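You operate a simulated robot arm through the tools that you are given. There is no shell and no other tool.

You are at the controls of a simulated robot arm. One attempt, no reset.

JOB
Gauge the disc with the purple top and set the log knob to its width.
Fine: wake the gauge; slide it open again and leave the disc on the bed; the other discs stay.
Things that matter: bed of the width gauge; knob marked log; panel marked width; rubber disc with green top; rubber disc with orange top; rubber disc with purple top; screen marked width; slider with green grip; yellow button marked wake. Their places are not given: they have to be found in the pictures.

It is judged by the outcome, as a careful person would: the job done as asked, and still so three seconds after it is handed in. It fails if anything else is knocked over, pushed out of place, dropped, spilled or broken.

ROBOT AND FRAMES
A 7-joint arm with a two-finger parallel gripper, fixed in place. Base frame: the origin is at the foot of the arm, x ahead of it, y to its left, z up; the work surface is at about z = 0.86. Readings come in m, degrees, newtons and seconds.
With the tool pointing down near the work surface it reaches from about 0.1 to 0.64 m from the base axis. Its first joint turns from -66.0 to 66.0 degrees. Payload 1.57 kg.
The TCP is the grasp point between the finger pads, 0.03 m short of the fingertips. In the tool frame z runs along the fingers and y along their closing line. The gripper opens to 0.08 m. The fingers are 0.017 m wide and 0.012 m thick; the gripper's body (0.04 by 0.082 m) begins 0.08 m behind the TCP.
Orientation is that of the tool frame in the base frame, as a unit quaternion [x, y, z, w]. With the fingers straight down and closing along the base's y, the tool's x points along the base's -x, its y along +y and its z along -z.

CONTROLS
- The arm moves only by the tool step_arm. Its argument "steps" is a list of rows, each a list of 7 numbers: the shift along the tool's x, y, z in m, then the turn, a rotation vector about the tool's x, y, z in degrees, then the opening, from 0 (shut) to 1 (fully open). In form: [[dx, dy, dz, wx, wy, wz, gripper], ...]. A call has 1 to 20 rows; each row is the pose to reach, as a shift and turn from the pose commanded when the call began, along the tool's axes at that moment. Rows are played at 5 a second. More than 0.05 m and 8.6 degrees between two rows, or a gripper value outside its range, and nothing of the call is played. Where a pose cannot be reached the arm comes as near as it can. A force on the tool above 40 N (or 10 N above the force at the start of the call, whichever is more), or a blocked arm, ends the call early, and 0.2 s more pass. The fingers move at their own pace (about 0.072 m/s each) and stop on an object; they squeeze with about 29 N. The grip force told is the motor's: it shows also when the fingers shut on nothing. Time passes only in rows, and 0.2 s behind the last, so rows that repeat a pose let the fingers close. The reply holds the time, the measured pose of the TCP, the force on the tool along the base axes, the opening and the grip force, in the units named above and with some noise, with the torque about the TCP (base axes, N m) and any sound that the robot's microphone picked up.
- Cameras (640 x 400 px; columns grow to the right, rows downward): "scene" is fixed at [0.0862, 0.4596, 1.419]; the picture's right is [-0.54, -0.84, 0.00], its down [-0.53, 0.34, -0.78] and it looks along [0.65, -0.42, -0.63] (base axes); focal length 353 px, centre (320, 200). "wrist" rides on the gripper at [0.072, -0.007, -0.122] in the tool frame; the picture's right is [0.09, 1.00, 0.00], its down [-0.84, 0.08, -0.54] and it looks along [-0.54, 0.05, 0.84] (tool axes); focal length 238 px, centre (320, 200).
- camera(camera): a new picture of that camera. The clock stands still meanwhile.
- locate(camera, pixels): for up to 12 pixels [column, row] of the newest picture of that camera ("zoom" is the newest enlarged one), the place [x, y, z] in the base frame of the surface seen there, good to about 0.002 m, but the place of the scene camera against the robot may be out by one fixed shift of up to 0.018 m in any direction. The clock stands still meanwhile.
- enlarge(camera, box): a new picture of the part [left, top, right, bottom] of that camera's present view, enlarged. The clock stands still meanwhile.
- close_job(): hands the job in; it is judged then, once.

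Unless the task says otherwise, let go and move clear before handing in.

The tools are called after ">>>" by a JSON object that holds its "fn" and its "kwargs". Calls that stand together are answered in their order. step_arm: Moves the arm, as the interface text tells. Its arguments: {"type":"object","properties":{"steps":{"type":"array","items":{"type":"array","items":{"type":"number"}}}},"required":["steps"]} The other tools are called the same way: camera (camera) takes a picture; locate (camera, pixels) gives the place of the surface under pixels of a picture; enlarge (camera, box) takes an enlarged picture of a part of a camera's view; close_job () hands the job in.

At the start:

```text
clock: 0.0
ee_pos: [0.355, 0.1129, 1.1463]
ee_rot: [-0.001, 1.0, -0.001, -0.001]
contact_force: [0.1, -0.2, -0.4]
ft_torque: [0.01, -0.05, -0.01]
grip_width: 0.0801
grip_force: 0.1
```

scene: 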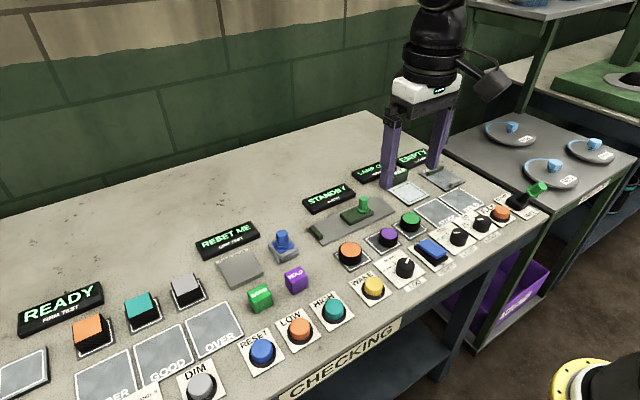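
wrist: 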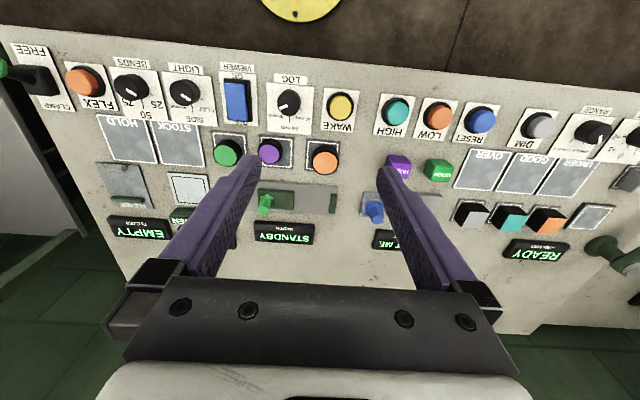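

The scene picture shows the width gauge with a STANDBY screen around (330,197), a slider with green grip at (360,207), discs at (350,252), (388,237), (410,220), the wake button at (373,288), and the log knob at (403,267). I'll enlarge both views for detail.

>>> {"fn": "enlarge", "kwargs": {"camera": "scene", "box": [290, 170, 450, 310]}}

>>> {"fn": "enlarge", "kwargs": {"camera": "wrist", "box": [180, 50, 400, 250]}}

```text
2.86 times, centred on (370, 240) of scene
```

zoom: 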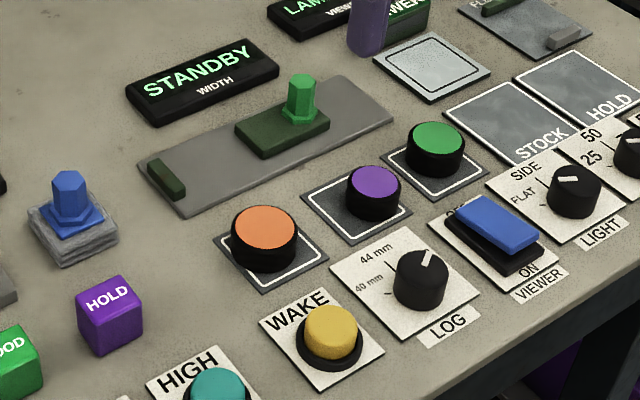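

```text
2.00 times, centred on (290, 150) of wrist
```

zoom: 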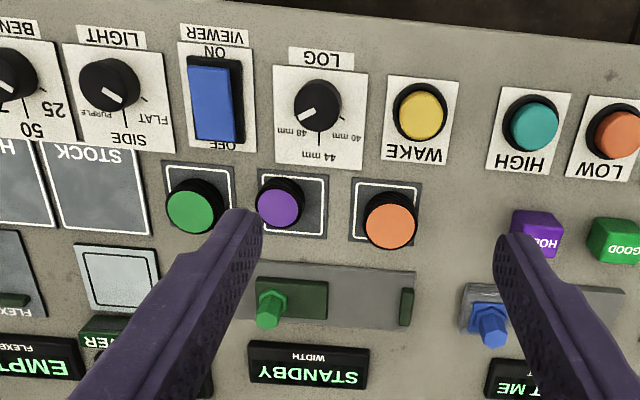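

The wrist zoom shows the log knob with marks 40/44/48 mm at zoom (318,105), the wake button (420,112), the purple disc (280,203), the gauge bed (340,295), the slider grip (270,305) and the fixed jaw (406,305). I'll locate these points.

>>> {"fn": "locate", "kwargs": {"camera": "zoom", "pixels": [[318, 95], [420, 112], [279, 203], [390, 226], [192, 212], [270, 310], [310, 298], [365, 295], [406, 305], [272, 287], [412, 270], [328, 190]]}}

>>> {"fn": "locate", "kwargs": {"camera": "wrist", "pixels": [[289, 102], [300, 120], [341, 106], [270, 152], [325, 160], [226, 154], [265, 204], [284, 198], [310, 198], [333, 202], [333, 188], [285, 238]]}}

```text
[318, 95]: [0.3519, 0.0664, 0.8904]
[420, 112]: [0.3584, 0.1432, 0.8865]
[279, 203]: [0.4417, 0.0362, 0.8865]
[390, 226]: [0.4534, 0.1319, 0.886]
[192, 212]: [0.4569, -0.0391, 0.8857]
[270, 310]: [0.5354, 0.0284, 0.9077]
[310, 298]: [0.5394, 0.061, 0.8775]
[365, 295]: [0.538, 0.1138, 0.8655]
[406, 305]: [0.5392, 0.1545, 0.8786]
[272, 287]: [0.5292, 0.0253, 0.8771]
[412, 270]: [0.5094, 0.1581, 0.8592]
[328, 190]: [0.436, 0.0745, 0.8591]
```

```text
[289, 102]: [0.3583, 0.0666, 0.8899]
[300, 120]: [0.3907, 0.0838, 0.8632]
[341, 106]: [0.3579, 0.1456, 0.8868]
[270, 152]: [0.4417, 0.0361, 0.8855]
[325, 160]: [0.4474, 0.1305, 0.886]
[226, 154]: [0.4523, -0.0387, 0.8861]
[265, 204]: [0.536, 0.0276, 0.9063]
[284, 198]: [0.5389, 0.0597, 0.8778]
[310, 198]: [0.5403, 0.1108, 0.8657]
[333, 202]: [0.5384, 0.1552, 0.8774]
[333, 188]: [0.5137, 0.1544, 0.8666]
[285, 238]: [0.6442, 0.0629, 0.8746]
```

The points agree: wake button top at about (0.358, 0.1445, 0.887), log knob about (0.355, 0.066), purple disc (0.441, 0.036, 0.886), gauge bed along y at x≈0.538. I'll shut the fingers and move above the wake button.

>>> {"fn": "step_arm", "kwargs": {"steps": [[0, 0.005, 0.025, 0, 0, 0, 0], [-0.001, 0.01, 0.05, 0, 0, 0, 0], [-0.002, 0.015, 0.075, 0, 0, 0, 0], [-0.003, 0.02, 0.1, 0, 0, 0, 0], [-0.003, 0.025, 0.125, 0, 0, 0, 0], [-0.003, 0.03, 0.15, 0, 0, 0, 0], [-0.003, 0.0316, 0.175, 0, 0, 0, 0], [-0.003, 0.0316, 0.19, 0, 0, 0, 0], [-0.003, 0.0316, 0.2, 0, 0, 0, 0], [-0.003, 0.0316, 0.2, 0, 0, 0, 0]]}}

>>> {"fn": "camera", "kwargs": {"camera": "wrist"}}

>>> {"fn": "enlarge", "kwargs": {"camera": "scene", "box": [290, 170, 450, 310]}}

```text
clock: 2.2
ee_pos: [0.3599, 0.1437, 0.9451]
ee_rot: [0.0, 1.0, 0.0, 0.0]
contact_force: [0.0, 0.6, -0.1]
ft_torque: [0.02, 0.0, 0.0]
grip_width: 0.0001
grip_force: 21.0
```

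```text
taken
```

wrist: 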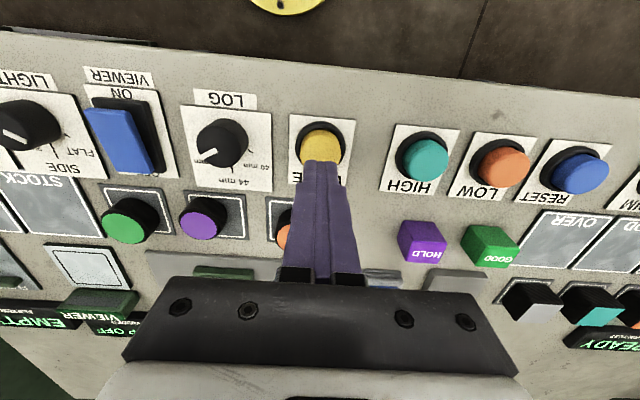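

```text
2.86 times, centred on (370, 240) of scene
```

zoom: 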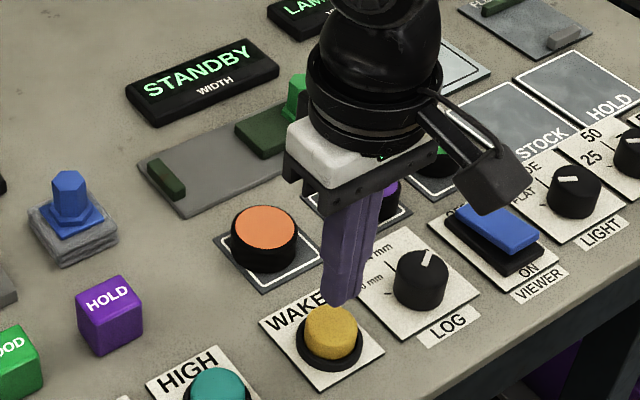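

The shut fingers are above the wake button (wrist (321,147)). I'll re-locate the button to check its centre before pressing.

>>> {"fn": "locate", "kwargs": {"camera": "wrist", "pixels": [[305, 146], [321, 135], [337, 146], [321, 147], [222, 143], [203, 222], [233, 270], [205, 195], [340, 120]]}}

```text
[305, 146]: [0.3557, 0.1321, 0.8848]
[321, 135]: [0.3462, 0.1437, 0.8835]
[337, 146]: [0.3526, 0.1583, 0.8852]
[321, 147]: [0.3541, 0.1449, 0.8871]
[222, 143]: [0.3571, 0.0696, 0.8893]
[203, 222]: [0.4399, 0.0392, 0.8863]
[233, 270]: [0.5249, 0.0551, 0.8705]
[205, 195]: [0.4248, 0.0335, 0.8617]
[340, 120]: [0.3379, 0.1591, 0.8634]
```

The button centre is about (0.357, 0.145) with its top at 0.887, just under the fingertips. I'll press straight down in small steps and come back up.

>>> {"fn": "step_arm", "kwargs": {"steps": [[0.002, 0.001, 0.012, 0, 0, 0, 0], [0.002, 0.001, 0.022, 0, 0, 0, 0], [0.002, 0.001, 0.027, 0, 0, 0, 0], [0.002, 0.001, 0.03, 0, 0, 0, 0], [0.002, 0.001, 0.032, 0, 0, 0, 0], [0.002, 0.001, 0.034, 0, 0, 0, 0], [0.002, 0.001, 0.034, 0, 0, 0, 0]]}}

>>> {"fn": "enlarge", "kwargs": {"camera": "scene", "box": [290, 170, 450, 310]}}

```text
clock: 3.8
ee_pos: [0.3571, 0.1449, 0.9112]
ee_rot: [0.0, 1.0, 0.0, 0.0]
contact_force: [-0.6, 0.1, 2.5]
ft_torque: [-0.01, 0.02, -0.02]
grip_width: 0.0
grip_force: 21.2
heard: click
```

```text
2.86 times, centred on (370, 240) of scene
```

zoom: 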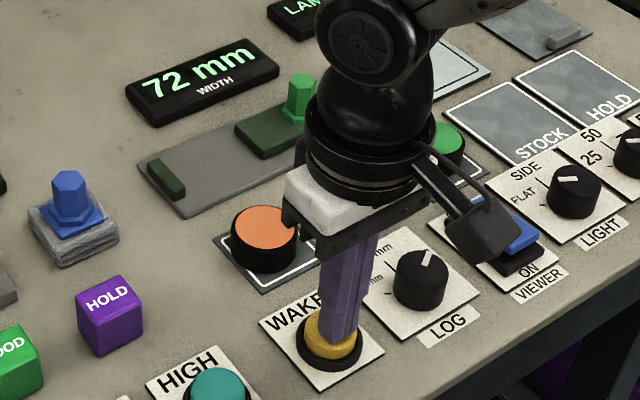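

The wake press clicked and the screen now reads "72 mm", the open gap. I'll rise clear, move above the purple disc and turn the gripper a quarter turn so it closes along x, which keeps it clear of the jaws and the neighbouring discs.

>>> {"fn": "step_arm", "kwargs": {"steps": [[0, 0, -0.03, 0, 0, 0, 0], [0, 0, -0.06, 0, 0, 0, 0], [0, 0, -0.09, 0, 0, -8, 0], [0, 0, -0.12, 0, 0, -16, 0], [-0.014, -0.018, -0.13, 0, 0, -24, 0], [-0.028, -0.036, -0.13, 0, 0, -32, 0], [-0.042, -0.054, -0.13, 0, 0, -40, 0.3], [-0.056, -0.072, -0.13, 0, 0, -48, 0.5], [-0.07, -0.09, -0.13, 0, 0, -56, 0.8], [-0.084, -0.108, -0.13, 0, 0, -64, 0.9], [-0.084, -0.108, -0.13, 0, 0, -72, 0.9], [-0.084, -0.108, -0.13, 0, 0, -80, 0.9], [-0.084, -0.108, -0.13, 0, 0, -88, 0.9], [-0.084, -0.108, -0.13, 0, 0, -90, 0.9], [-0.084, -0.108, -0.13, 0, 0, -90, 0.9]]}}

>>> {"fn": "camera", "kwargs": {"camera": "wrist"}}

>>> {"fn": "camera", "kwargs": {"camera": "scene"}}

```text
clock: 7.0
ee_pos: [0.4408, 0.0381, 1.0416]
ee_rot: [0.708, -0.707, -0.001, 0.0]
contact_force: [-0.7, 1.3, 0.2]
ft_torque: [0.02, 0.0, -0.02]
grip_width: 0.0718
grip_force: 0.1
```

```text
taken
```

wrist: 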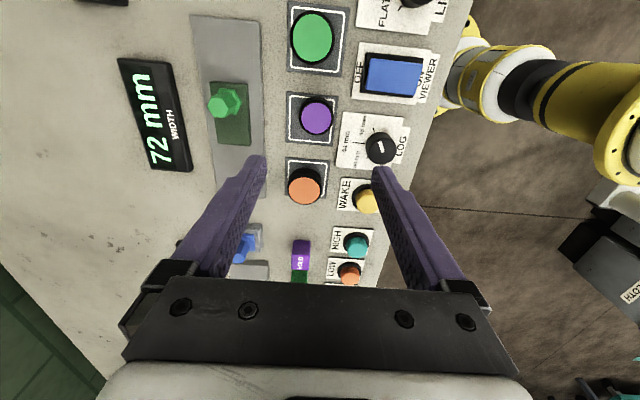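

```text
taken
```

scene: 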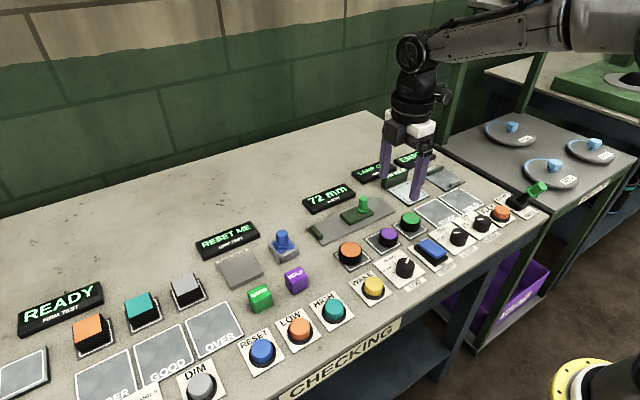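

The turn went well; the gripper is centred over the purple disc (wrist (316,117)) with the gauge bed at (225,110) to the left. I'll enlarge and measure the disc, the bed and the knob from here.

>>> {"fn": "enlarge", "kwargs": {"camera": "wrist", "box": [180, 0, 460, 230]}}

```text
1.74 times, centred on (320, 115) of wrist
```

zoom: 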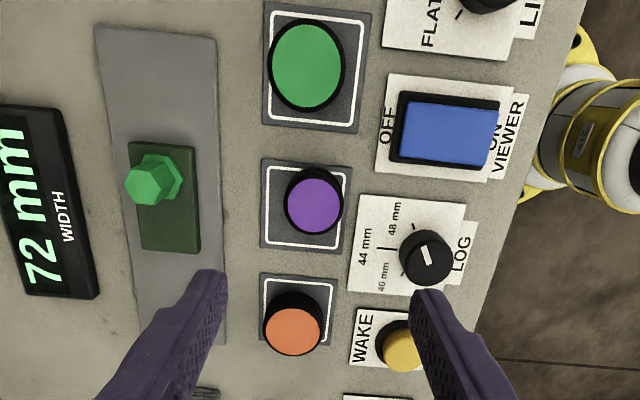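

>>> {"fn": "locate", "kwargs": {"camera": "zoom", "pixels": [[313, 206], [288, 206], [340, 206], [313, 180], [313, 231], [155, 185], [170, 240], [142, 245], [196, 250], [100, 40], [212, 40], [222, 270]]}}

>>> {"fn": "locate", "kwargs": {"camera": "wrist", "pixels": [[380, 148], [382, 141], [379, 155], [366, 148], [396, 148], [305, 187], [312, 38], [215, 200], [250, 140], [232, 112], [223, 130], [210, 85]]}}

```text
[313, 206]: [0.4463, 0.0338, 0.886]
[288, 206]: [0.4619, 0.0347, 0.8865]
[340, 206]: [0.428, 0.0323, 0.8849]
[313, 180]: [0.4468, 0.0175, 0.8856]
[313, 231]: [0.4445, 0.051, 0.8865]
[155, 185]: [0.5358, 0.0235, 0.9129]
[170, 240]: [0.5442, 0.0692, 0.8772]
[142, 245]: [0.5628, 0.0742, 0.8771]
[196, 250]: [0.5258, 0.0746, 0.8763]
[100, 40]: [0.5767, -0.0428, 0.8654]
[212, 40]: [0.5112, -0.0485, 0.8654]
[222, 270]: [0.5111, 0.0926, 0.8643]
```

```text
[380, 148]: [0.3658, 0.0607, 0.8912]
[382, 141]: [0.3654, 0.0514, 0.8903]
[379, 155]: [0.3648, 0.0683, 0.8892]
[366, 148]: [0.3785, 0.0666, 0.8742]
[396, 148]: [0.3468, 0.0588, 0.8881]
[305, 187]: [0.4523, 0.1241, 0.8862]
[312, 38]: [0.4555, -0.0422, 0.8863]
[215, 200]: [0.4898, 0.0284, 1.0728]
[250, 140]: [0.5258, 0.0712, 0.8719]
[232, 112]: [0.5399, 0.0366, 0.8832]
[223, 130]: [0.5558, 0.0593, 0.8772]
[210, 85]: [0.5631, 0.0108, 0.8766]
```

The purple disc is centred at about (0.445, 0.034), top 0.886; the bed runs x 0.511–0.577 at z 0.866, the moving jaw face is at y≈0.075 and the fixed jaw at about 0.147. I'll lower the open fingers to just above the disc and check the alignment.

>>> {"fn": "step_arm", "kwargs": {"steps": [[0.002, -0.002, 0.025, 0, 0, 0, 0.9], [0.004, -0.004, 0.05, 0, 0, 0, 0.9], [0.004, -0.004, 0.075, 0, 0, 0, 0.9], [0.004, -0.004, 0.1, 0, 0, 0, 0.9], [0.004, -0.004, 0.115, 0, 0, 0, 0.9], [0.004, -0.004, 0.115, 0, 0, 0, 0.9]]}}

>>> {"fn": "camera", "kwargs": {"camera": "wrist"}}

>>> {"fn": "enlarge", "kwargs": {"camera": "scene", "box": [290, 170, 450, 310]}}

```text
clock: 8.4
ee_pos: [0.4463, 0.032, 0.9249]
ee_rot: [-0.707, 0.707, 0.0, 0.001]
contact_force: [-0.3, -0.2, 0.1]
ft_torque: [-0.01, 0.0, 0.01]
grip_width: 0.0719
grip_force: 0.0
```

```text
taken
```

wrist: 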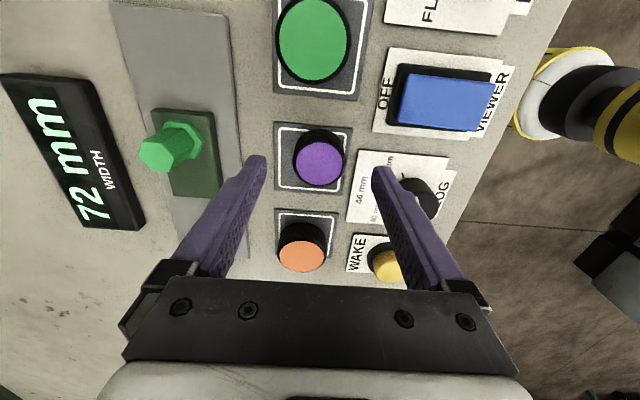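

```text
2.86 times, centred on (370, 240) of scene
```

zoom: 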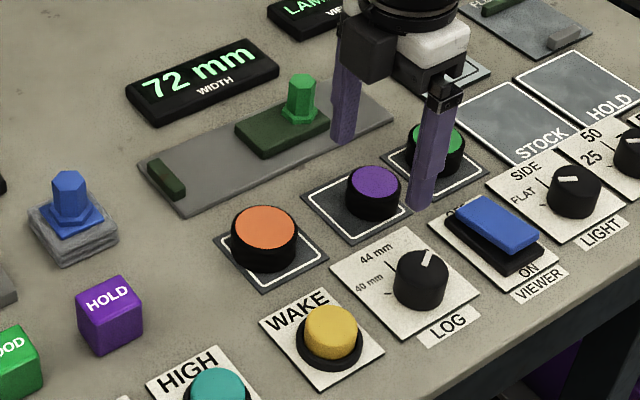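

The fingers straddle the purple disc (wrist (318,158)). I'll re-locate its edges from this closer view before lowering.

>>> {"fn": "locate", "kwargs": {"camera": "wrist", "pixels": [[318, 160], [298, 160], [342, 160], [318, 142], [320, 182], [308, 132], [350, 195], [296, 170], [250, 165], [385, 172]]}}

```text
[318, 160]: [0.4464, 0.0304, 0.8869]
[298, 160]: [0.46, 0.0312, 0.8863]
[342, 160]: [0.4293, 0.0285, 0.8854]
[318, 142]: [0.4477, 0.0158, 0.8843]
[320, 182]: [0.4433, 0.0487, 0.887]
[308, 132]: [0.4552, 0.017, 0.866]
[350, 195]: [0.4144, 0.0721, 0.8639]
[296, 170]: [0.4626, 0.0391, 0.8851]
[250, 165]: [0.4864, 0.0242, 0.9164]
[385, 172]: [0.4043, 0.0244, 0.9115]
```

The disc centre is (0.4455, 0.032), within a millimetre of the TCP. I'll go down so the tips are near z 0.867 and close on the disc.

>>> {"fn": "step_arm", "kwargs": {"steps": [[0, 0, 0.01, 0, 0, 0, 0.9], [0, 0, 0.02, 0, 0, 0, 0.9], [0, 0, 0.028, 0, 0, 0, 0.9], [0, 0, 0.028, 0, 0, 0, 0.7], [0, 0, 0.028, 0, 0, 0, 0.55], [0, 0, 0.028, 0, 0, 0, 0.4], [0, 0, 0.028, 0, 0, 0, 0.4], [0, 0, 0.028, 0, 0, 0, 0.4]]}}

```text
clock: 10.2
ee_pos: [0.4458, 0.0327, 0.8981]
ee_rot: [0.707, -0.707, 0.0, 0.0]
contact_force: [0.4, 0.3, 0.6]
ft_torque: [-0.01, 0.01, 0.01]
grip_width: 0.0387
grip_force: 29.1
```

The fingers stopped at 38.7 mm with 29 N, so the disc is held. I'll lift it straight up clear of everything and check.

>>> {"fn": "step_arm", "kwargs": {"steps": [[0, 0, -0.01, 0, 0, 0, 0.4], [0, 0, -0.025, 0, 0, 0, 0.4], [0, 0, -0.045, 0, 0, 0, 0.4], [0, 0, -0.065, 0, 0, 0, 0.4], [0, 0, -0.08, 0, 0, 0, 0.4], [0, 0, -0.08, 0, 0, 0, 0.4]]}}

>>> {"fn": "camera", "kwargs": {"camera": "wrist"}}

>>> {"fn": "enlarge", "kwargs": {"camera": "scene", "box": [290, 150, 450, 290]}}

```text
clock: 11.6
ee_pos: [0.4454, 0.0337, 0.9799]
ee_rot: [-0.707, 0.707, 0.0, 0.0]
contact_force: [-1.8, -0.6, -0.3]
ft_torque: [-0.03, 0.0, -0.03]
grip_width: 0.0387
grip_force: 28.7
```

```text
taken
```

wrist: 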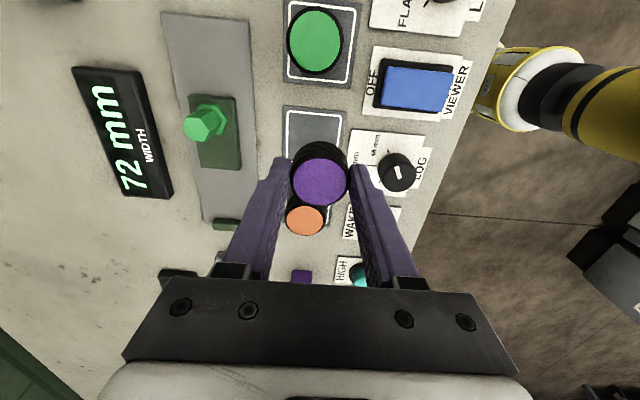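

```text
2.86 times, centred on (370, 220) of scene
```

zoom: 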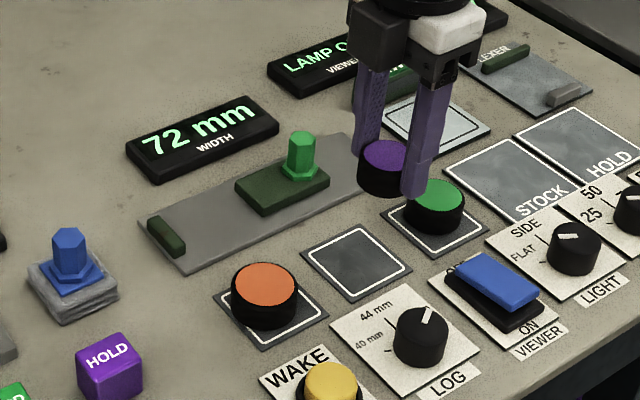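

The disc is held cleanly. The fixed jaw is visible at wrist (226,225) and the slider at (215,140); I'll locate them from here.

>>> {"fn": "locate", "kwargs": {"camera": "wrist", "pixels": [[217, 222], [234, 222], [226, 219], [226, 227], [205, 165], [240, 168], [222, 167], [207, 122], [222, 200], [195, 170], [188, 100], [237, 98]]}}

>>> {"fn": "enlarge", "kwargs": {"camera": "wrist", "box": [160, 80, 300, 240]}}

```text
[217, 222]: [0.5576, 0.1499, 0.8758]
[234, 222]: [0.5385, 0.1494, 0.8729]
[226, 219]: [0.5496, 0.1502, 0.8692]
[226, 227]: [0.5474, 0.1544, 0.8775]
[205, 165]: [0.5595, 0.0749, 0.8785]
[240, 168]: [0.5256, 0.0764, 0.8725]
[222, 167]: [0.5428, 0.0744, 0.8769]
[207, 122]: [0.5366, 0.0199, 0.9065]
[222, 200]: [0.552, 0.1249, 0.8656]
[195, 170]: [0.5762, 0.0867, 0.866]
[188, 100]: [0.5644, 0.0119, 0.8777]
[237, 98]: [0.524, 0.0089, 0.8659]
```

```text
2.50 times, centred on (230, 160) of wrist
```

zoom: 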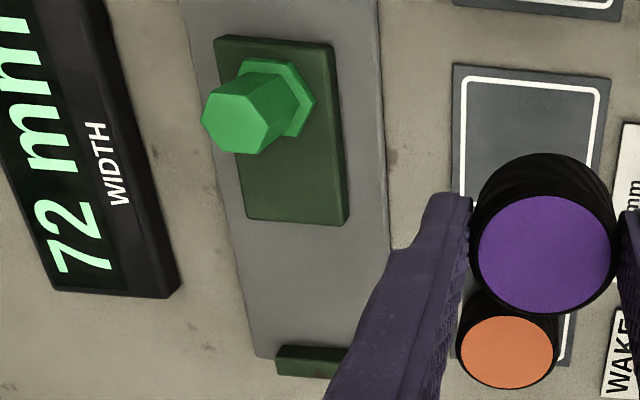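

The slider's jaw face is at y≈0.0765 and the fixed jaw at y≈0.149, bed centre x≈0.544, so I'll set the disc at about (0.5445, 0.120). I'll carry it there high first.

>>> {"fn": "step_arm", "kwargs": {"steps": [[-0.01, -0.012, -0.003, 0, 0, 0, 0.4], [-0.025, -0.028, -0.003, 0, 0, 0, 0.4], [-0.04, -0.045, -0.003, 0, 0, 0, 0.4], [-0.055, -0.062, -0.003, 0, 0, 0, 0.4], [-0.07, -0.08, -0.003, 0, 0, 0, 0.4], [-0.08, -0.092, -0.003, 0, 0, 0, 0.4], [-0.0863, -0.099, -0.003, 0, 0, 0, 0.4], [-0.0863, -0.099, -0.003, 0, 0, 0, 0.4]]}}

>>> {"fn": "camera", "kwargs": {"camera": "wrist"}}

>>> {"fn": "enlarge", "kwargs": {"camera": "scene", "box": [290, 130, 450, 270]}}

```text
clock: 13.4
ee_pos: [0.5449, 0.1195, 0.9829]
ee_rot: [0.707, -0.707, 0.0, 0.0]
contact_force: [0.5, -0.1, -1.0]
ft_torque: [-0.02, 0.01, -0.01]
grip_width: 0.0385
grip_force: 29.2
```

```text
taken
```

wrist: 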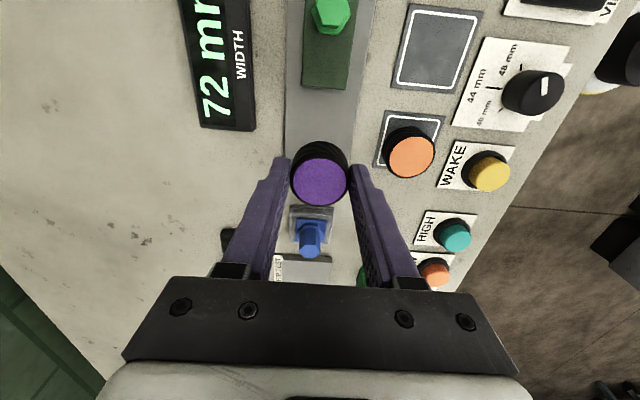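

```text
2.86 times, centred on (370, 200) of scene
```

zoom: 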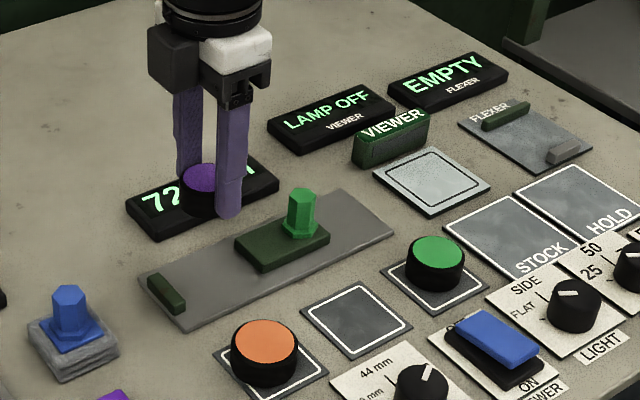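

The disc hangs over the bed (wrist (320,180)). I'll recheck the slider face, grip and bed edges from this view.

>>> {"fn": "locate", "kwargs": {"camera": "wrist", "pixels": [[328, 85], [305, 80], [348, 82], [290, 120], [355, 120], [331, 15], [313, 15], [350, 12], [318, 182], [331, 30], [325, 120]]}}

```text
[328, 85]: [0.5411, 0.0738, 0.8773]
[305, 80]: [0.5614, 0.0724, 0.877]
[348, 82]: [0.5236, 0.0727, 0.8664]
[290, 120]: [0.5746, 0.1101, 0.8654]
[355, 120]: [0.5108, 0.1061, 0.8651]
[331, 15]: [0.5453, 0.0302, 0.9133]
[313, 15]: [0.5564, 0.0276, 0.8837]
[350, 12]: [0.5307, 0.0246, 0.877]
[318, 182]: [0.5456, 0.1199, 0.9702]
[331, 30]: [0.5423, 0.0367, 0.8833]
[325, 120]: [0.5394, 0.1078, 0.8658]
```

The bed centre is x≈0.543 and the disc is right over it. I'll lower to TCP z≈0.903, which sets the disc on the bed, and check the force before releasing.

>>> {"fn": "step_arm", "kwargs": {"steps": [[0, 0.001, 0.015, 0, 0, 0, 0.4], [0, 0.001, 0.035, 0, 0, 0, 0.4], [0, 0.001, 0.055, 0, 0, 0, 0.4], [0, 0.001, 0.068, 0, 0, 0, 0.4], [0, 0.001, 0.074, 0, 0, 0, 0.4], [0, 0.001, 0.078, 0, 0, 0, 0.4], [0, 0.001, 0.0795, 0, 0, 0, 0.4], [0, 0.001, 0.0795, 0, 0, 0, 0.4]]}}

>>> {"fn": "camera", "kwargs": {"camera": "wrist"}}

>>> {"fn": "enlarge", "kwargs": {"camera": "scene", "box": [290, 150, 410, 260]}}

```text
clock: 15.2
ee_pos: [0.5446, 0.119, 0.9037]
ee_rot: [-0.707, 0.707, 0.0, 0.0]
contact_force: [-0.2, -0.1, 1.1]
ft_torque: [-0.01, 0.01, -0.01]
grip_width: 0.0386
grip_force: 29.2
```

```text
taken
```

wrist: 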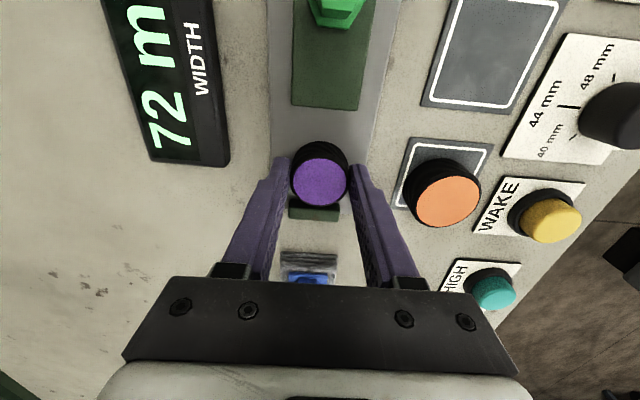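

```text
3.64 times, centred on (350, 205) of scene
```

zoom: 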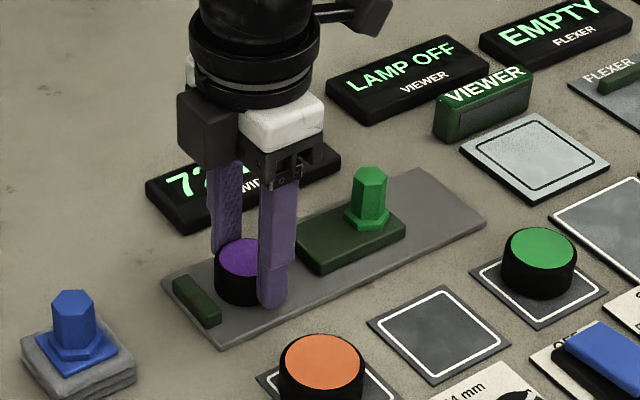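

The disc sits on the bed just short of the fixed jaw, with a light 1 N contact. I'll open the fingers and rise straight up.

>>> {"fn": "step_arm", "kwargs": {"steps": [[0, 0, 0.0008, 0, 0, 0, 0.4], [0, 0, 0.0008, 0, 0, 0, 0.5], [0, 0, 0.0008, 0, 0, 0, 0.6], [0, 0, 0.0008, 0, 0, 0, 0.7], [0, 0, 0.0008, 0, 0, 0, 0.7], [0, 0, -0.01, 0, 0, 0, 0.7], [0, 0, -0.025, 0, 0, 0, 0.7], [0, 0, -0.045, 0, 0, 0, 0.7], [0, 0, -0.065, 0, 0, 0, 0.7], [0, 0, -0.08, 0, 0, 0, 0.7], [0, 0, -0.08, 0, 0, 0, 0.7]]}}

>>> {"fn": "camera", "kwargs": {"camera": "wrist"}}

>>> {"fn": "enlarge", "kwargs": {"camera": "scene", "box": [290, 150, 410, 260]}}

```text
clock: 17.6
ee_pos: [0.5422, 0.1197, 0.9831]
ee_rot: [-0.707, 0.707, -0.001, 0.0]
contact_force: [0.3, -0.8, 0.2]
ft_torque: [-0.01, -0.02, 0.0]
grip_width: 0.0559
grip_force: 0.1
```

```text
taken
```

wrist: 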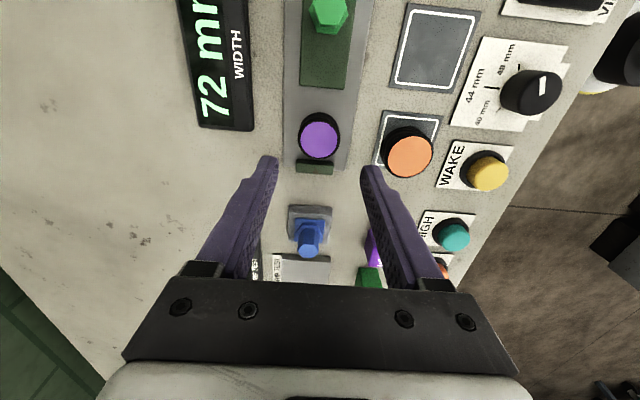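

```text
3.64 times, centred on (350, 205) of scene
```

zoom: 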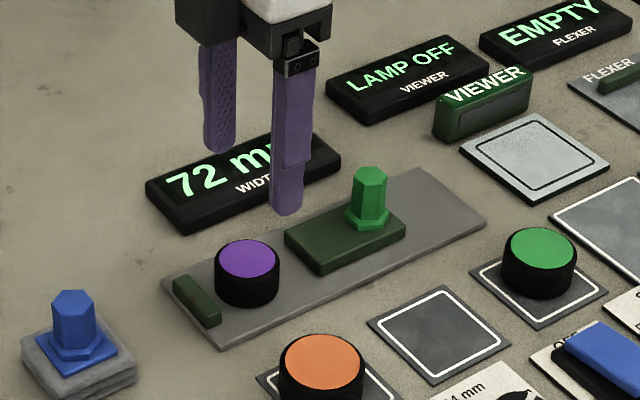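

The disc stands on the bed and the screen still reads 72 mm. I'll move above the slider's green grip at about (0.5445, 0.029) and look again.

>>> {"fn": "step_arm", "kwargs": {"steps": [[0.02, 0, 0, 0, 0, 0, 0.7], [0.045, 0, 0, 0, 0, 0, 0.7], [0.07, 0, 0, 0, 0, 0, 0.7], [0.0905, 0, 0, 0, 0, 0, 0.7], [0.0905, 0, 0, 0, 0, 0, 0.7], [0.0905, 0, 0, 0, 0, 0, 0.7]]}}

>>> {"fn": "camera", "kwargs": {"camera": "wrist"}}

>>> {"fn": "enlarge", "kwargs": {"camera": "wrist", "box": [240, 60, 400, 200]}}

```text
clock: 19.0
ee_pos: [0.5425, 0.0285, 0.9818]
ee_rot: [-0.707, 0.708, 0.0, 0.0]
contact_force: [0.5, -0.9, 0.1]
ft_torque: [-0.02, -0.03, 0.01]
grip_width: 0.0561
grip_force: 0.1
```

```text
taken
```

wrist: 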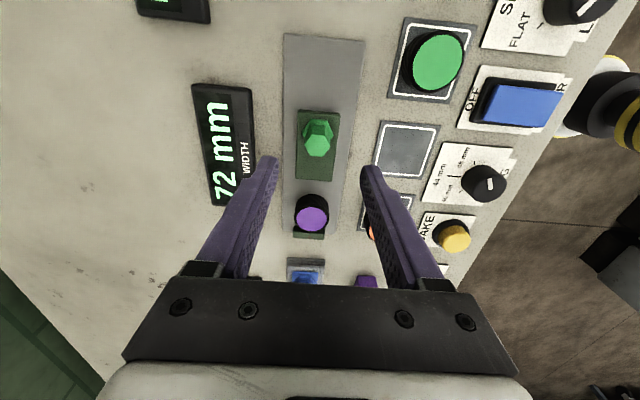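

```text
2.86 times, centred on (320, 130) of wrist
```

zoom: 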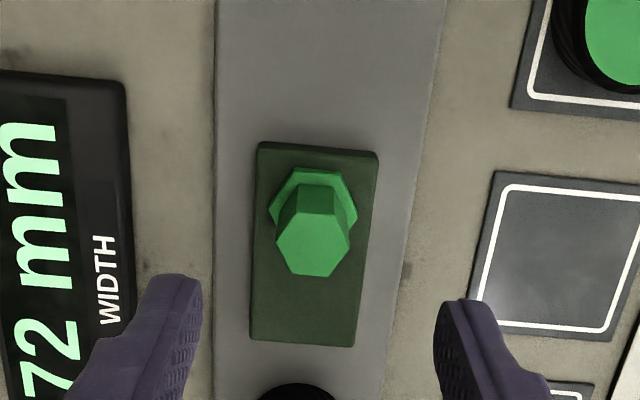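

>>> {"fn": "locate", "kwargs": {"camera": "zoom", "pixels": [[312, 242], [278, 238], [348, 240], [300, 214], [325, 214], [312, 272], [315, 172], [275, 200], [354, 205], [262, 150], [374, 158], [305, 335]]}}

```text
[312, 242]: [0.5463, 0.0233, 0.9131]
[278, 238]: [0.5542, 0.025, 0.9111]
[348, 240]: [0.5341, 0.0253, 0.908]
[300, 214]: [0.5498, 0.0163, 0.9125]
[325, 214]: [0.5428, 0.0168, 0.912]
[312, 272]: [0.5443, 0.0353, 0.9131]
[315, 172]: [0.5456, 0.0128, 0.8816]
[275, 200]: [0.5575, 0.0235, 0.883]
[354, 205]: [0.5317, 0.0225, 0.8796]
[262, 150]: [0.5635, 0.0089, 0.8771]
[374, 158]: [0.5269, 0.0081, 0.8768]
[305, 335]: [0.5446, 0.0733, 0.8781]
```

The grip post is centred at (0.5445, 0.0255), 20 mm across, from z 0.882 to 0.913. I'll lower around it with the tips at about 0.887 and close.

>>> {"fn": "step_arm", "kwargs": {"steps": [[0.003, -0.001, 0.02, 0, 0, 0, 0.6], [0.003, -0.001, 0.04, 0, 0, 0, 0.6], [0.003, -0.001, 0.055, 0, 0, 0, 0.6], [0.003, -0.001, 0.065, 0, 0, 0, 0.6], [0.003, -0.001, 0.065, 0, 0, 0, 0.45], [0.003, -0.001, 0.065, 0, 0, 0, 0.3], [0.003, -0.001, 0.065, 0, 0, 0, 0.2], [0.003, -0.001, 0.065, 0, 0, 0, 0.15], [0.003, -0.001, 0.065, 0, 0, 0, 0.15]]}}

>>> {"fn": "enlarge", "kwargs": {"camera": "scene", "box": [290, 150, 410, 260]}}

```text
clock: 21.0
ee_pos: [0.5433, 0.0256, 0.9185]
ee_rot: [-0.707, 0.708, 0.0, 0.001]
contact_force: [13.1, 0.0, -3.8]
ft_torque: [0.04, -0.13, -0.03]
grip_width: 0.024
grip_force: 6.9
```

```text
3.64 times, centred on (350, 205) of scene
```

zoom: 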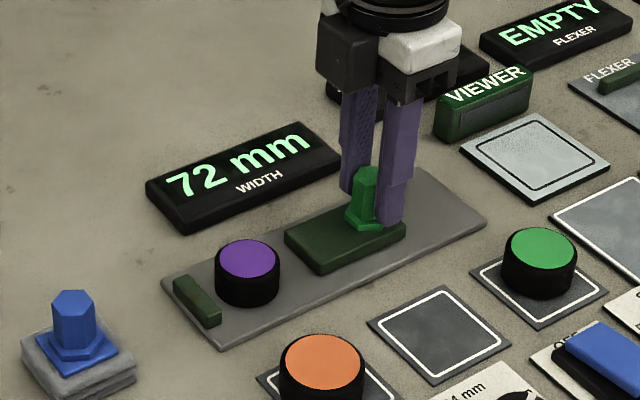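

The fingers are around the post but one side touched first (+13 N in x, width 24 mm), so the post is about 2 mm further in +x. I'll shift over a little while the fingers finish closing.

>>> {"fn": "step_arm", "kwargs": {"steps": [[0, -0.001, 0, 0, 0, 0, 0.15], [0, -0.002, 0, 0, 0, 0, 0.15], [0, -0.002, 0, 0, 0, 0, 0.15], [0, -0.002, 0, 0, 0, 0, 0.15]]}}

```text
clock: 22.0
ee_pos: [0.5455, 0.0252, 0.9184]
ee_rot: [-0.707, 0.707, 0.001, 0.0]
contact_force: [-1.0, -0.9, 6.8]
ft_torque: [-0.04, -0.37, 0.01]
grip_width: 0.0214
grip_force: 34.5
```

The grip is now held evenly (21.4 mm, small force). I'll slide it toward +y by 20 mm gently and read the screen.

>>> {"fn": "step_arm", "kwargs": {"steps": [[-0.003, -0.002, 0, 0, 0, 0, 0.15], [-0.006, -0.002, 0, 0, 0, 0, 0.15], [-0.009, -0.002, 0, 0, 0, 0, 0.15], [-0.012, -0.002, 0, 0, 0, 0, 0.15], [-0.015, -0.002, 0, 0, 0, 0, 0.15], [-0.018, -0.002, 0, 0, 0, 0, 0.15], [-0.02, -0.002, 0, 0, 0, 0, 0.15], [-0.02, -0.002, 0, 0, 0, 0, 0.15]]}}

>>> {"fn": "enlarge", "kwargs": {"camera": "scene", "box": [290, 150, 410, 260]}}

```text
clock: 23.8
ee_pos: [0.5454, 0.0465, 0.9175]
ee_rot: [-0.707, 0.707, 0.004, -0.004]
contact_force: [-31.9, 0.8, 21.2]
ft_torque: [0.23, -0.01, 0.03]
grip_width: 0.0215
grip_force: 34.4
```

```text
3.64 times, centred on (350, 205) of scene
```

zoom: 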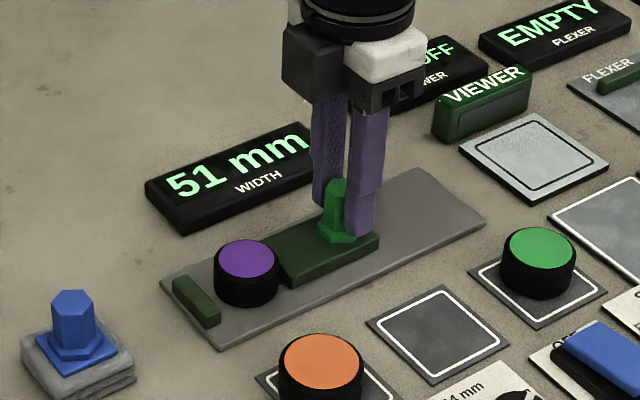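

The slider moved and the screen reads 51 mm, but I repeated the sideways offset, so there is a −32 N side load. I'll take out that 2 mm x offset before sliding further.

>>> {"fn": "step_arm", "kwargs": {"steps": [[0, 0.001, 0, 0, 0, 0, 0.15], [0, 0.002, -0.0005, 0, 0, 0, 0.15], [0, 0.002, -0.0005, 0, 0, 0, 0.15]]}}

```text
clock: 24.6
ee_pos: [0.5446, 0.0472, 0.9175]
ee_rot: [-0.707, 0.707, 0.002, -0.001]
contact_force: [-17.9, 0.0, 11.5]
ft_torque: [0.0, -0.06, 0.03]
grip_width: 0.0214
grip_force: 34.3
```

The side load dropped to −18 N; another 2 mm back should relieve most of it.

>>> {"fn": "step_arm", "kwargs": {"steps": [[0, 0.001, -0.0005, 0, 0, 0, 0.15], [0, 0.002, -0.001, 0, 0, 0, 0.15], [0, 0.002, -0.001, 0, 0, 0, 0.15]]}}

```text
clock: 25.4
ee_pos: [0.5454, 0.0474, 0.918]
ee_rot: [0.707, -0.707, 0.0, -0.001]
contact_force: [11.0, 0.2, -12.5]
ft_torque: [-0.21, 0.19, 0.04]
grip_width: 0.0212
grip_force: 34.5
```

Loads are near balance now (+11 N x, −12 N z). I'll trim back half and slide another 8 mm slowly toward the fixed jaw.

>>> {"fn": "step_arm", "kwargs": {"steps": [[0, -0.0008, 0.0005, 0, 0, 0, 0.15], [-0.002, -0.0008, 0.0005, 0, 0, 0, 0.15], [-0.004, -0.0008, 0.0005, 0, 0, 0, 0.15], [-0.006, -0.0008, 0.0005, 0, 0, 0, 0.15], [-0.008, -0.0008, 0.0005, 0, 0, 0, 0.15], [-0.008, -0.0008, 0.0005, 0, 0, 0, 0.15]]}}

>>> {"fn": "enlarge", "kwargs": {"camera": "scene", "box": [290, 150, 410, 260]}}

```text
clock: 26.8
ee_pos: [0.5454, 0.0543, 0.9181]
ee_rot: [-0.707, 0.707, 0.001, -0.001]
contact_force: [7.9, -0.1, -20.6]
ft_torque: [-0.22, -0.7, -0.06]
grip_width: 0.0216
grip_force: 34.0
```

```text
3.64 times, centred on (350, 205) of scene
```

zoom: 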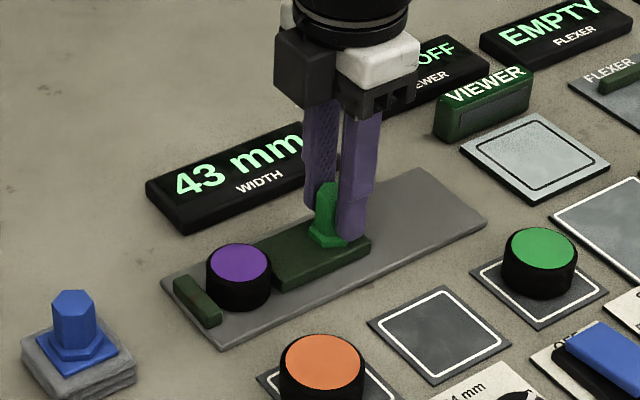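

The screen reads 43 mm with no resistance along y yet, so the disc has not met the fixed jaw. I'll continue in 1 mm steps, lowering the command slightly to ease the vertical load.

>>> {"fn": "step_arm", "kwargs": {"steps": [[0, 0, 0.0006, 0, 0, 0, 0.15], [-0.001, 0, 0.0006, 0, 0, 0, 0.15], [-0.002, 0, 0.0006, 0, 0, 0, 0.15], [-0.002, 0, 0.0006, 0, 0, 0, 0.15]]}}

>>> {"fn": "enlarge", "kwargs": {"camera": "scene", "box": [290, 150, 410, 260]}}

```text
clock: 27.8
ee_pos: [0.5448, 0.0561, 0.9187]
ee_rot: [0.707, -0.707, 0.0, 0.001]
contact_force: [0.5, -1.3, -13.7]
ft_torque: [-0.31, -0.54, 0.02]
grip_width: 0.0215
grip_force: 34.7
```

```text
3.64 times, centred on (350, 205) of scene
```

zoom: 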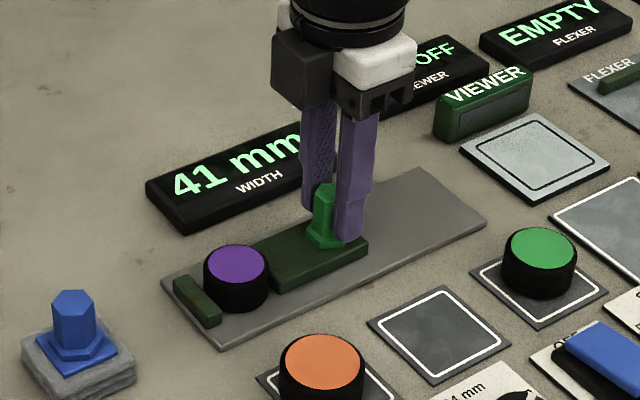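

The screen reads 41 mm and y force is still only about −1 N; a small gap to the fixed jaw remains. I'll advance 1 mm more at a time.

>>> {"fn": "step_arm", "kwargs": {"steps": [[-0.0005, 0, 0.0003, 0, 0, 0, 0.15], [-0.001, 0, 0.0003, 0, 0, 0, 0.15], [-0.001, 0, 0.0003, 0, 0, 0, 0.15]]}}

>>> {"fn": "enlarge", "kwargs": {"camera": "scene", "box": [310, 170, 390, 260]}}

```text
clock: 28.6
ee_pos: [0.5448, 0.0573, 0.919]
ee_rot: [0.707, -0.707, 0.0, 0.0]
contact_force: [0.3, -0.9, -6.2]
ft_torque: [-0.31, 0.52, -0.01]
grip_width: 0.0215
grip_force: 34.8
```

```text
4.44 times, centred on (350, 215) of scene
```

zoom: 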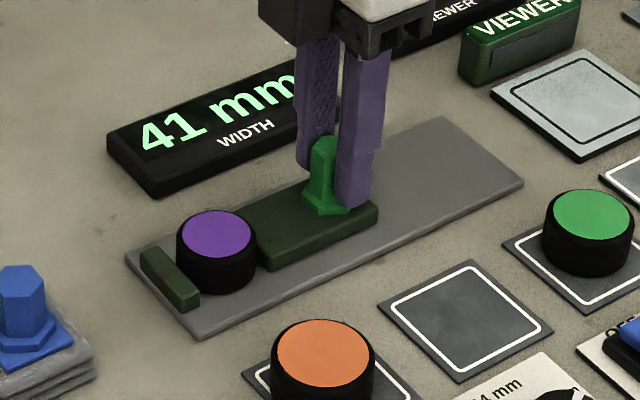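

It still reads 41 mm with under 1 N along y; the disc is almost at the fixed jaw. I'll go another millimetre.

>>> {"fn": "step_arm", "kwargs": {"steps": [[-0.0005, 0, 0, 0, 0, 0, 0.15], [-0.001, 0, 0, 0, 0, 0, 0.15], [-0.001, 0, 0, 0, 0, 0, 0.15]]}}

>>> {"fn": "enlarge", "kwargs": {"camera": "scene", "box": [310, 170, 390, 260]}}

```text
clock: 29.4
ee_pos: [0.5447, 0.0573, 0.9184]
ee_rot: [0.707, -0.707, -0.001, 0.0]
contact_force: [-8.1, -4.8, -0.7]
ft_torque: [0.36, -0.3, 0.03]
grip_width: 0.0216
grip_force: 34.9
```

```text
4.44 times, centred on (350, 215) of scene
```

zoom: 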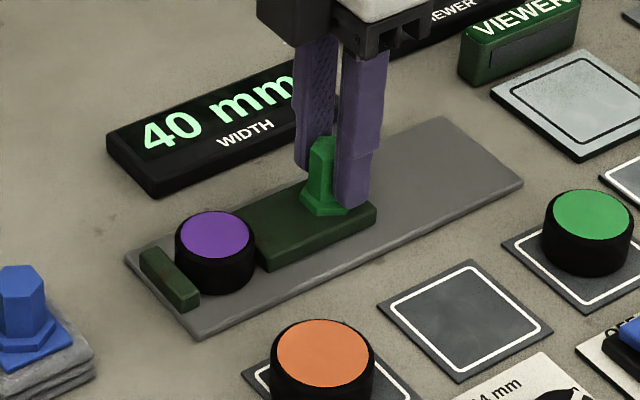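

It now reads 40 mm with −5 N resistance along y appearing. I'll nudge one more half-millimetre to confirm the disc is really clamped.

>>> {"fn": "step_arm", "kwargs": {"steps": [[-0.0005, 0, 0, 0, 0, 0, 0.15], [-0.001, 0, 0, 0, 0, 0, 0.15], [-0.001, 0, 0, 0, 0, 0, 0.15]]}}

>>> {"fn": "enlarge", "kwargs": {"camera": "scene", "box": [310, 170, 390, 260]}}

>>> {"fn": "camera", "kwargs": {"camera": "wrist"}}

```text
clock: 30.2
ee_pos: [0.5457, 0.0578, 0.9184]
ee_rot: [-0.707, 0.707, 0.001, -0.001]
contact_force: [-9.0, -14.1, -0.5]
ft_torque: [0.23, -0.26, 0.01]
grip_width: 0.0212
grip_force: 34.3
```

```text
4.44 times, centred on (350, 215) of scene
```

zoom: 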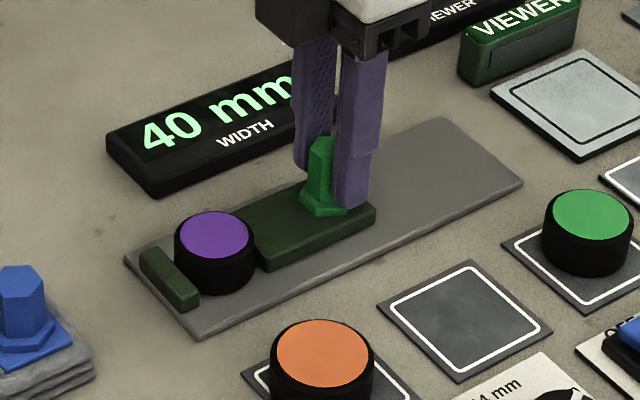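

```text
taken
```

wrist: 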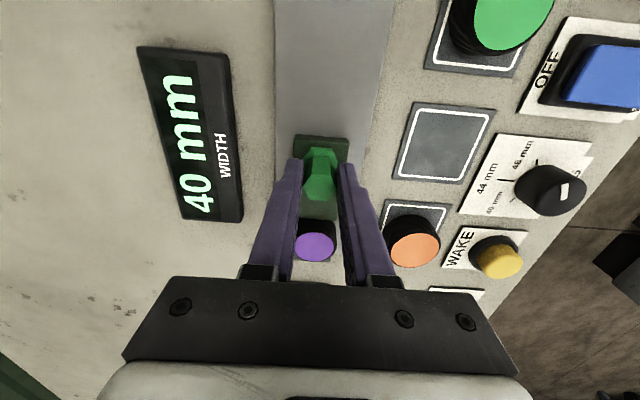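

The reading holds at 40 mm while the y force rises to −14 N, so the disc is clamped: its width is 40 mm. Now I'll slide the jaw back open by 32 mm.

>>> {"fn": "step_arm", "kwargs": {"steps": [[0.001, 0.0005, 0, 0, 0, 0, 0.15], [0.003, 0.0005, 0, 0, 0, 0, 0.15], [0.006, 0.0005, 0, 0, 0, 0, 0.15], [0.009, 0.0005, 0, 0, 0, 0, 0.15], [0.012, 0.0005, 0, 0, 0, 0, 0.15], [0.015, 0.0005, 0, 0, 0, 0, 0.15], [0.018, 0.0005, 0, 0, 0, 0, 0.15], [0.021, 0.0005, 0, 0, 0, 0, 0.15], [0.024, 0.0005, 0, 0, 0, 0, 0.15], [0.027, 0.0005, 0, 0, 0, 0, 0.15], [0.03, 0.0005, 0, 0, 0, 0, 0.15], [0.032, 0.0005, 0, 0, 0, 0, 0.15], [0.032, 0.0005, 0, 0, 0, 0, 0.15]]}}

>>> {"fn": "enlarge", "kwargs": {"camera": "scene", "box": [290, 150, 410, 260]}}

```text
clock: 33.0
ee_pos: [0.5448, 0.027, 0.9172]
ee_rot: [-0.707, 0.707, -0.001, 0.0]
contact_force: [6.3, -0.1, 0.4]
ft_torque: [0.07, 0.33, 0.03]
grip_width: 0.0216
grip_force: 35.0
```

```text
3.64 times, centred on (350, 205) of scene
```

zoom: 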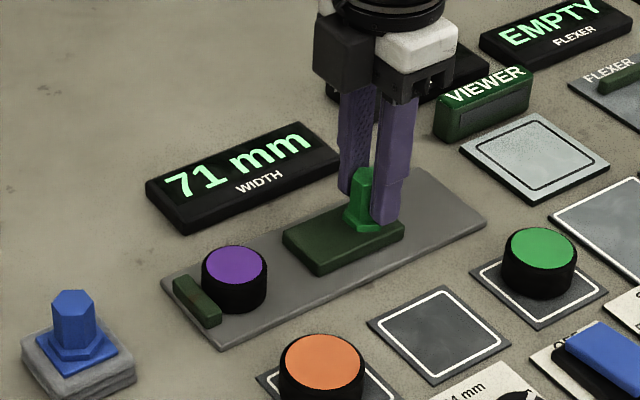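

The slide is back at 71 mm and the disc stays on the bed. I'll pull it the last millimetre to where it started, then release and rise straight up.

>>> {"fn": "step_arm", "kwargs": {"steps": [[0.0007, 0, 0, 0, 0, 0, 0.15], [0.0013, 0, 0, 0, 0, 0, 0.15], [0.0013, 0, 0, 0, 0, 0, 0.15], [0.0013, 0, 0, 0, 0, 0, 0.4], [0.0013, 0, 0, 0, 0, 0, 0.55], [0.0013, 0, 0, 0, 0, 0, 0.6], [0.0013, 0, 0, 0, 0, 0, 0.6], [0.0013, 0, -0.015, 0, 0, 0, 0.6], [0.0013, 0, -0.035, 0, 0, 0, 0.6], [0.0013, 0, -0.055, 0, 0, 0, 0.6], [0.0013, 0, -0.075, 0, 0, 0, 0.6], [0.0013, 0, -0.075, 0, 0, 0, 0.6]]}}

>>> {"fn": "camera", "kwargs": {"camera": "wrist"}}

>>> {"fn": "enlarge", "kwargs": {"camera": "scene", "box": [290, 170, 450, 310]}}

```text
clock: 35.6
ee_pos: [0.5438, 0.0244, 0.9939]
ee_rot: [0.707, -0.707, 0.001, -0.001]
contact_force: [0.1, 0.4, 0.3]
ft_torque: [-0.01, -0.01, -0.05]
grip_width: 0.0479
grip_force: 0.0
```

```text
taken
```

wrist: 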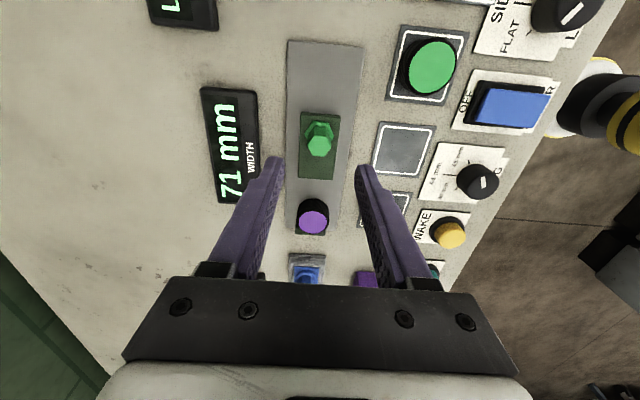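

```text
2.86 times, centred on (370, 240) of scene
```

zoom: 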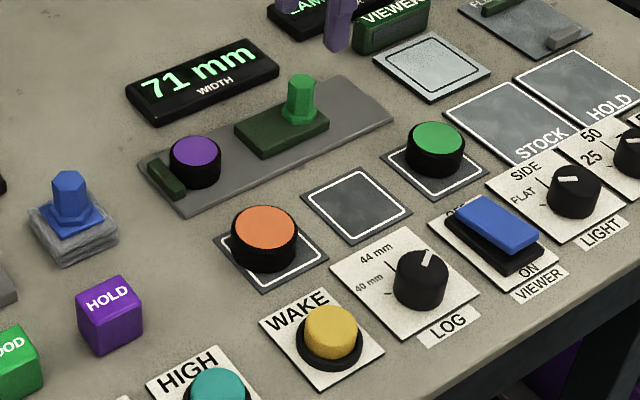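

The gauge is open again at 71 mm with the purple disc on the bed and the other discs untouched. Next is the log knob, whose pointer is near 48; I'll move above it while turning the gripper back so there's a full quarter turn available.

>>> {"fn": "step_arm", "kwargs": {"steps": [[0, 0.015, -0.01, 0, 0, 8, 0.8], [0, 0.03, -0.02, 0, 0, 16, 0.8], [-0.004, 0.05, -0.02, 0, 0, 24, 0.8], [-0.008, 0.07, -0.02, 0, 0, 32, 0.8], [-0.012, 0.09, -0.02, 0, 0, 40, 0.8], [-0.016, 0.11, -0.02, 0, 0, 48, 0.8], [-0.02, 0.13, -0.02, 0, 0, 56, 0.8], [-0.025, 0.15, -0.02, 0, 0, 64, 0.8], [-0.03, 0.165, -0.02, 0, 0, 72, 0.8], [-0.035, 0.175, -0.02, 0, 0, 80, 0.8], [-0.039, 0.184, -0.01, 0, 0, 88, 0.8], [-0.039, 0.184, 0, 0, 0, 90, 0.8], [-0.039, 0.184, 0, 0, 0, 90, 0.8]]}}

>>> {"fn": "camera", "kwargs": {"camera": "wrist"}}

>>> {"fn": "enlarge", "kwargs": {"camera": "wrist", "box": [250, 60, 390, 180]}}

```text
clock: 38.4
ee_pos: [0.3614, 0.0633, 0.9926]
ee_rot: [0.001, 1.0, 0.0, 0.001]
contact_force: [-0.1, 0.7, -0.2]
ft_torque: [-0.01, -0.02, -0.02]
grip_width: 0.0639
grip_force: 0.1
```

```text
taken
```

wrist: 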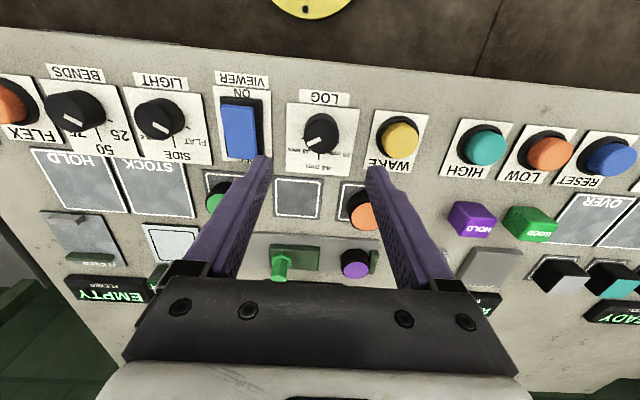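

```text
3.33 times, centred on (320, 120) of wrist
```

zoom: 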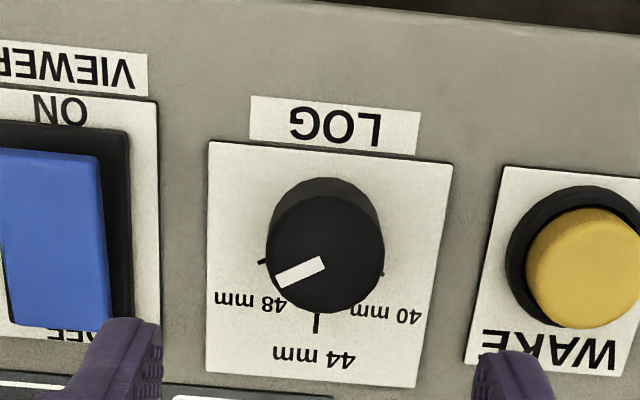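

I can see the dial clearly: ticks for 48 at zoom (262,262), 44 at (317,322), 40 at (382,273), and the pointer from (323,263) to (277,281). I'll locate these to compute the angles.

>>> {"fn": "locate", "kwargs": {"camera": "zoom", "pixels": [[262, 262], [317, 318], [317, 330], [382, 273], [278, 281], [322, 263], [325, 250], [268, 250], [383, 250], [325, 198], [323, 308], [325, 180]]}}

```text
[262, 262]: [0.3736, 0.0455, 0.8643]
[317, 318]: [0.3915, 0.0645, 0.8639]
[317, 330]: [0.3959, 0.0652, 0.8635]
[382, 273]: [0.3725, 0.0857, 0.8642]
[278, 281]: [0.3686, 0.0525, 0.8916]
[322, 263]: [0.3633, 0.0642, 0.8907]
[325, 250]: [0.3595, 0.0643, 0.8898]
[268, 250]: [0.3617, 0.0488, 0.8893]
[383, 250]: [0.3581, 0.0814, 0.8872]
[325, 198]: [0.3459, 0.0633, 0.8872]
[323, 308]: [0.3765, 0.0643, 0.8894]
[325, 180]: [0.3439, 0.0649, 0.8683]
```

Knob centre is about (0.3605, 0.065), radius ~15.5 mm; 44 lies at 0° (+x), 48 at about −57° and 40 at about +60°, with the pointer on 48. I'll take an enlarged scene view to refine the 40 tick's angle.

>>> {"fn": "enlarge", "kwargs": {"camera": "scene", "box": [365, 240, 445, 300]}}

```text
6.67 times, centred on (405, 270) of scene
```

zoom: 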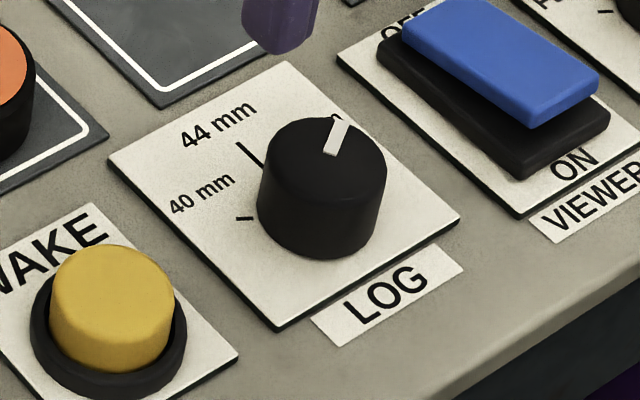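

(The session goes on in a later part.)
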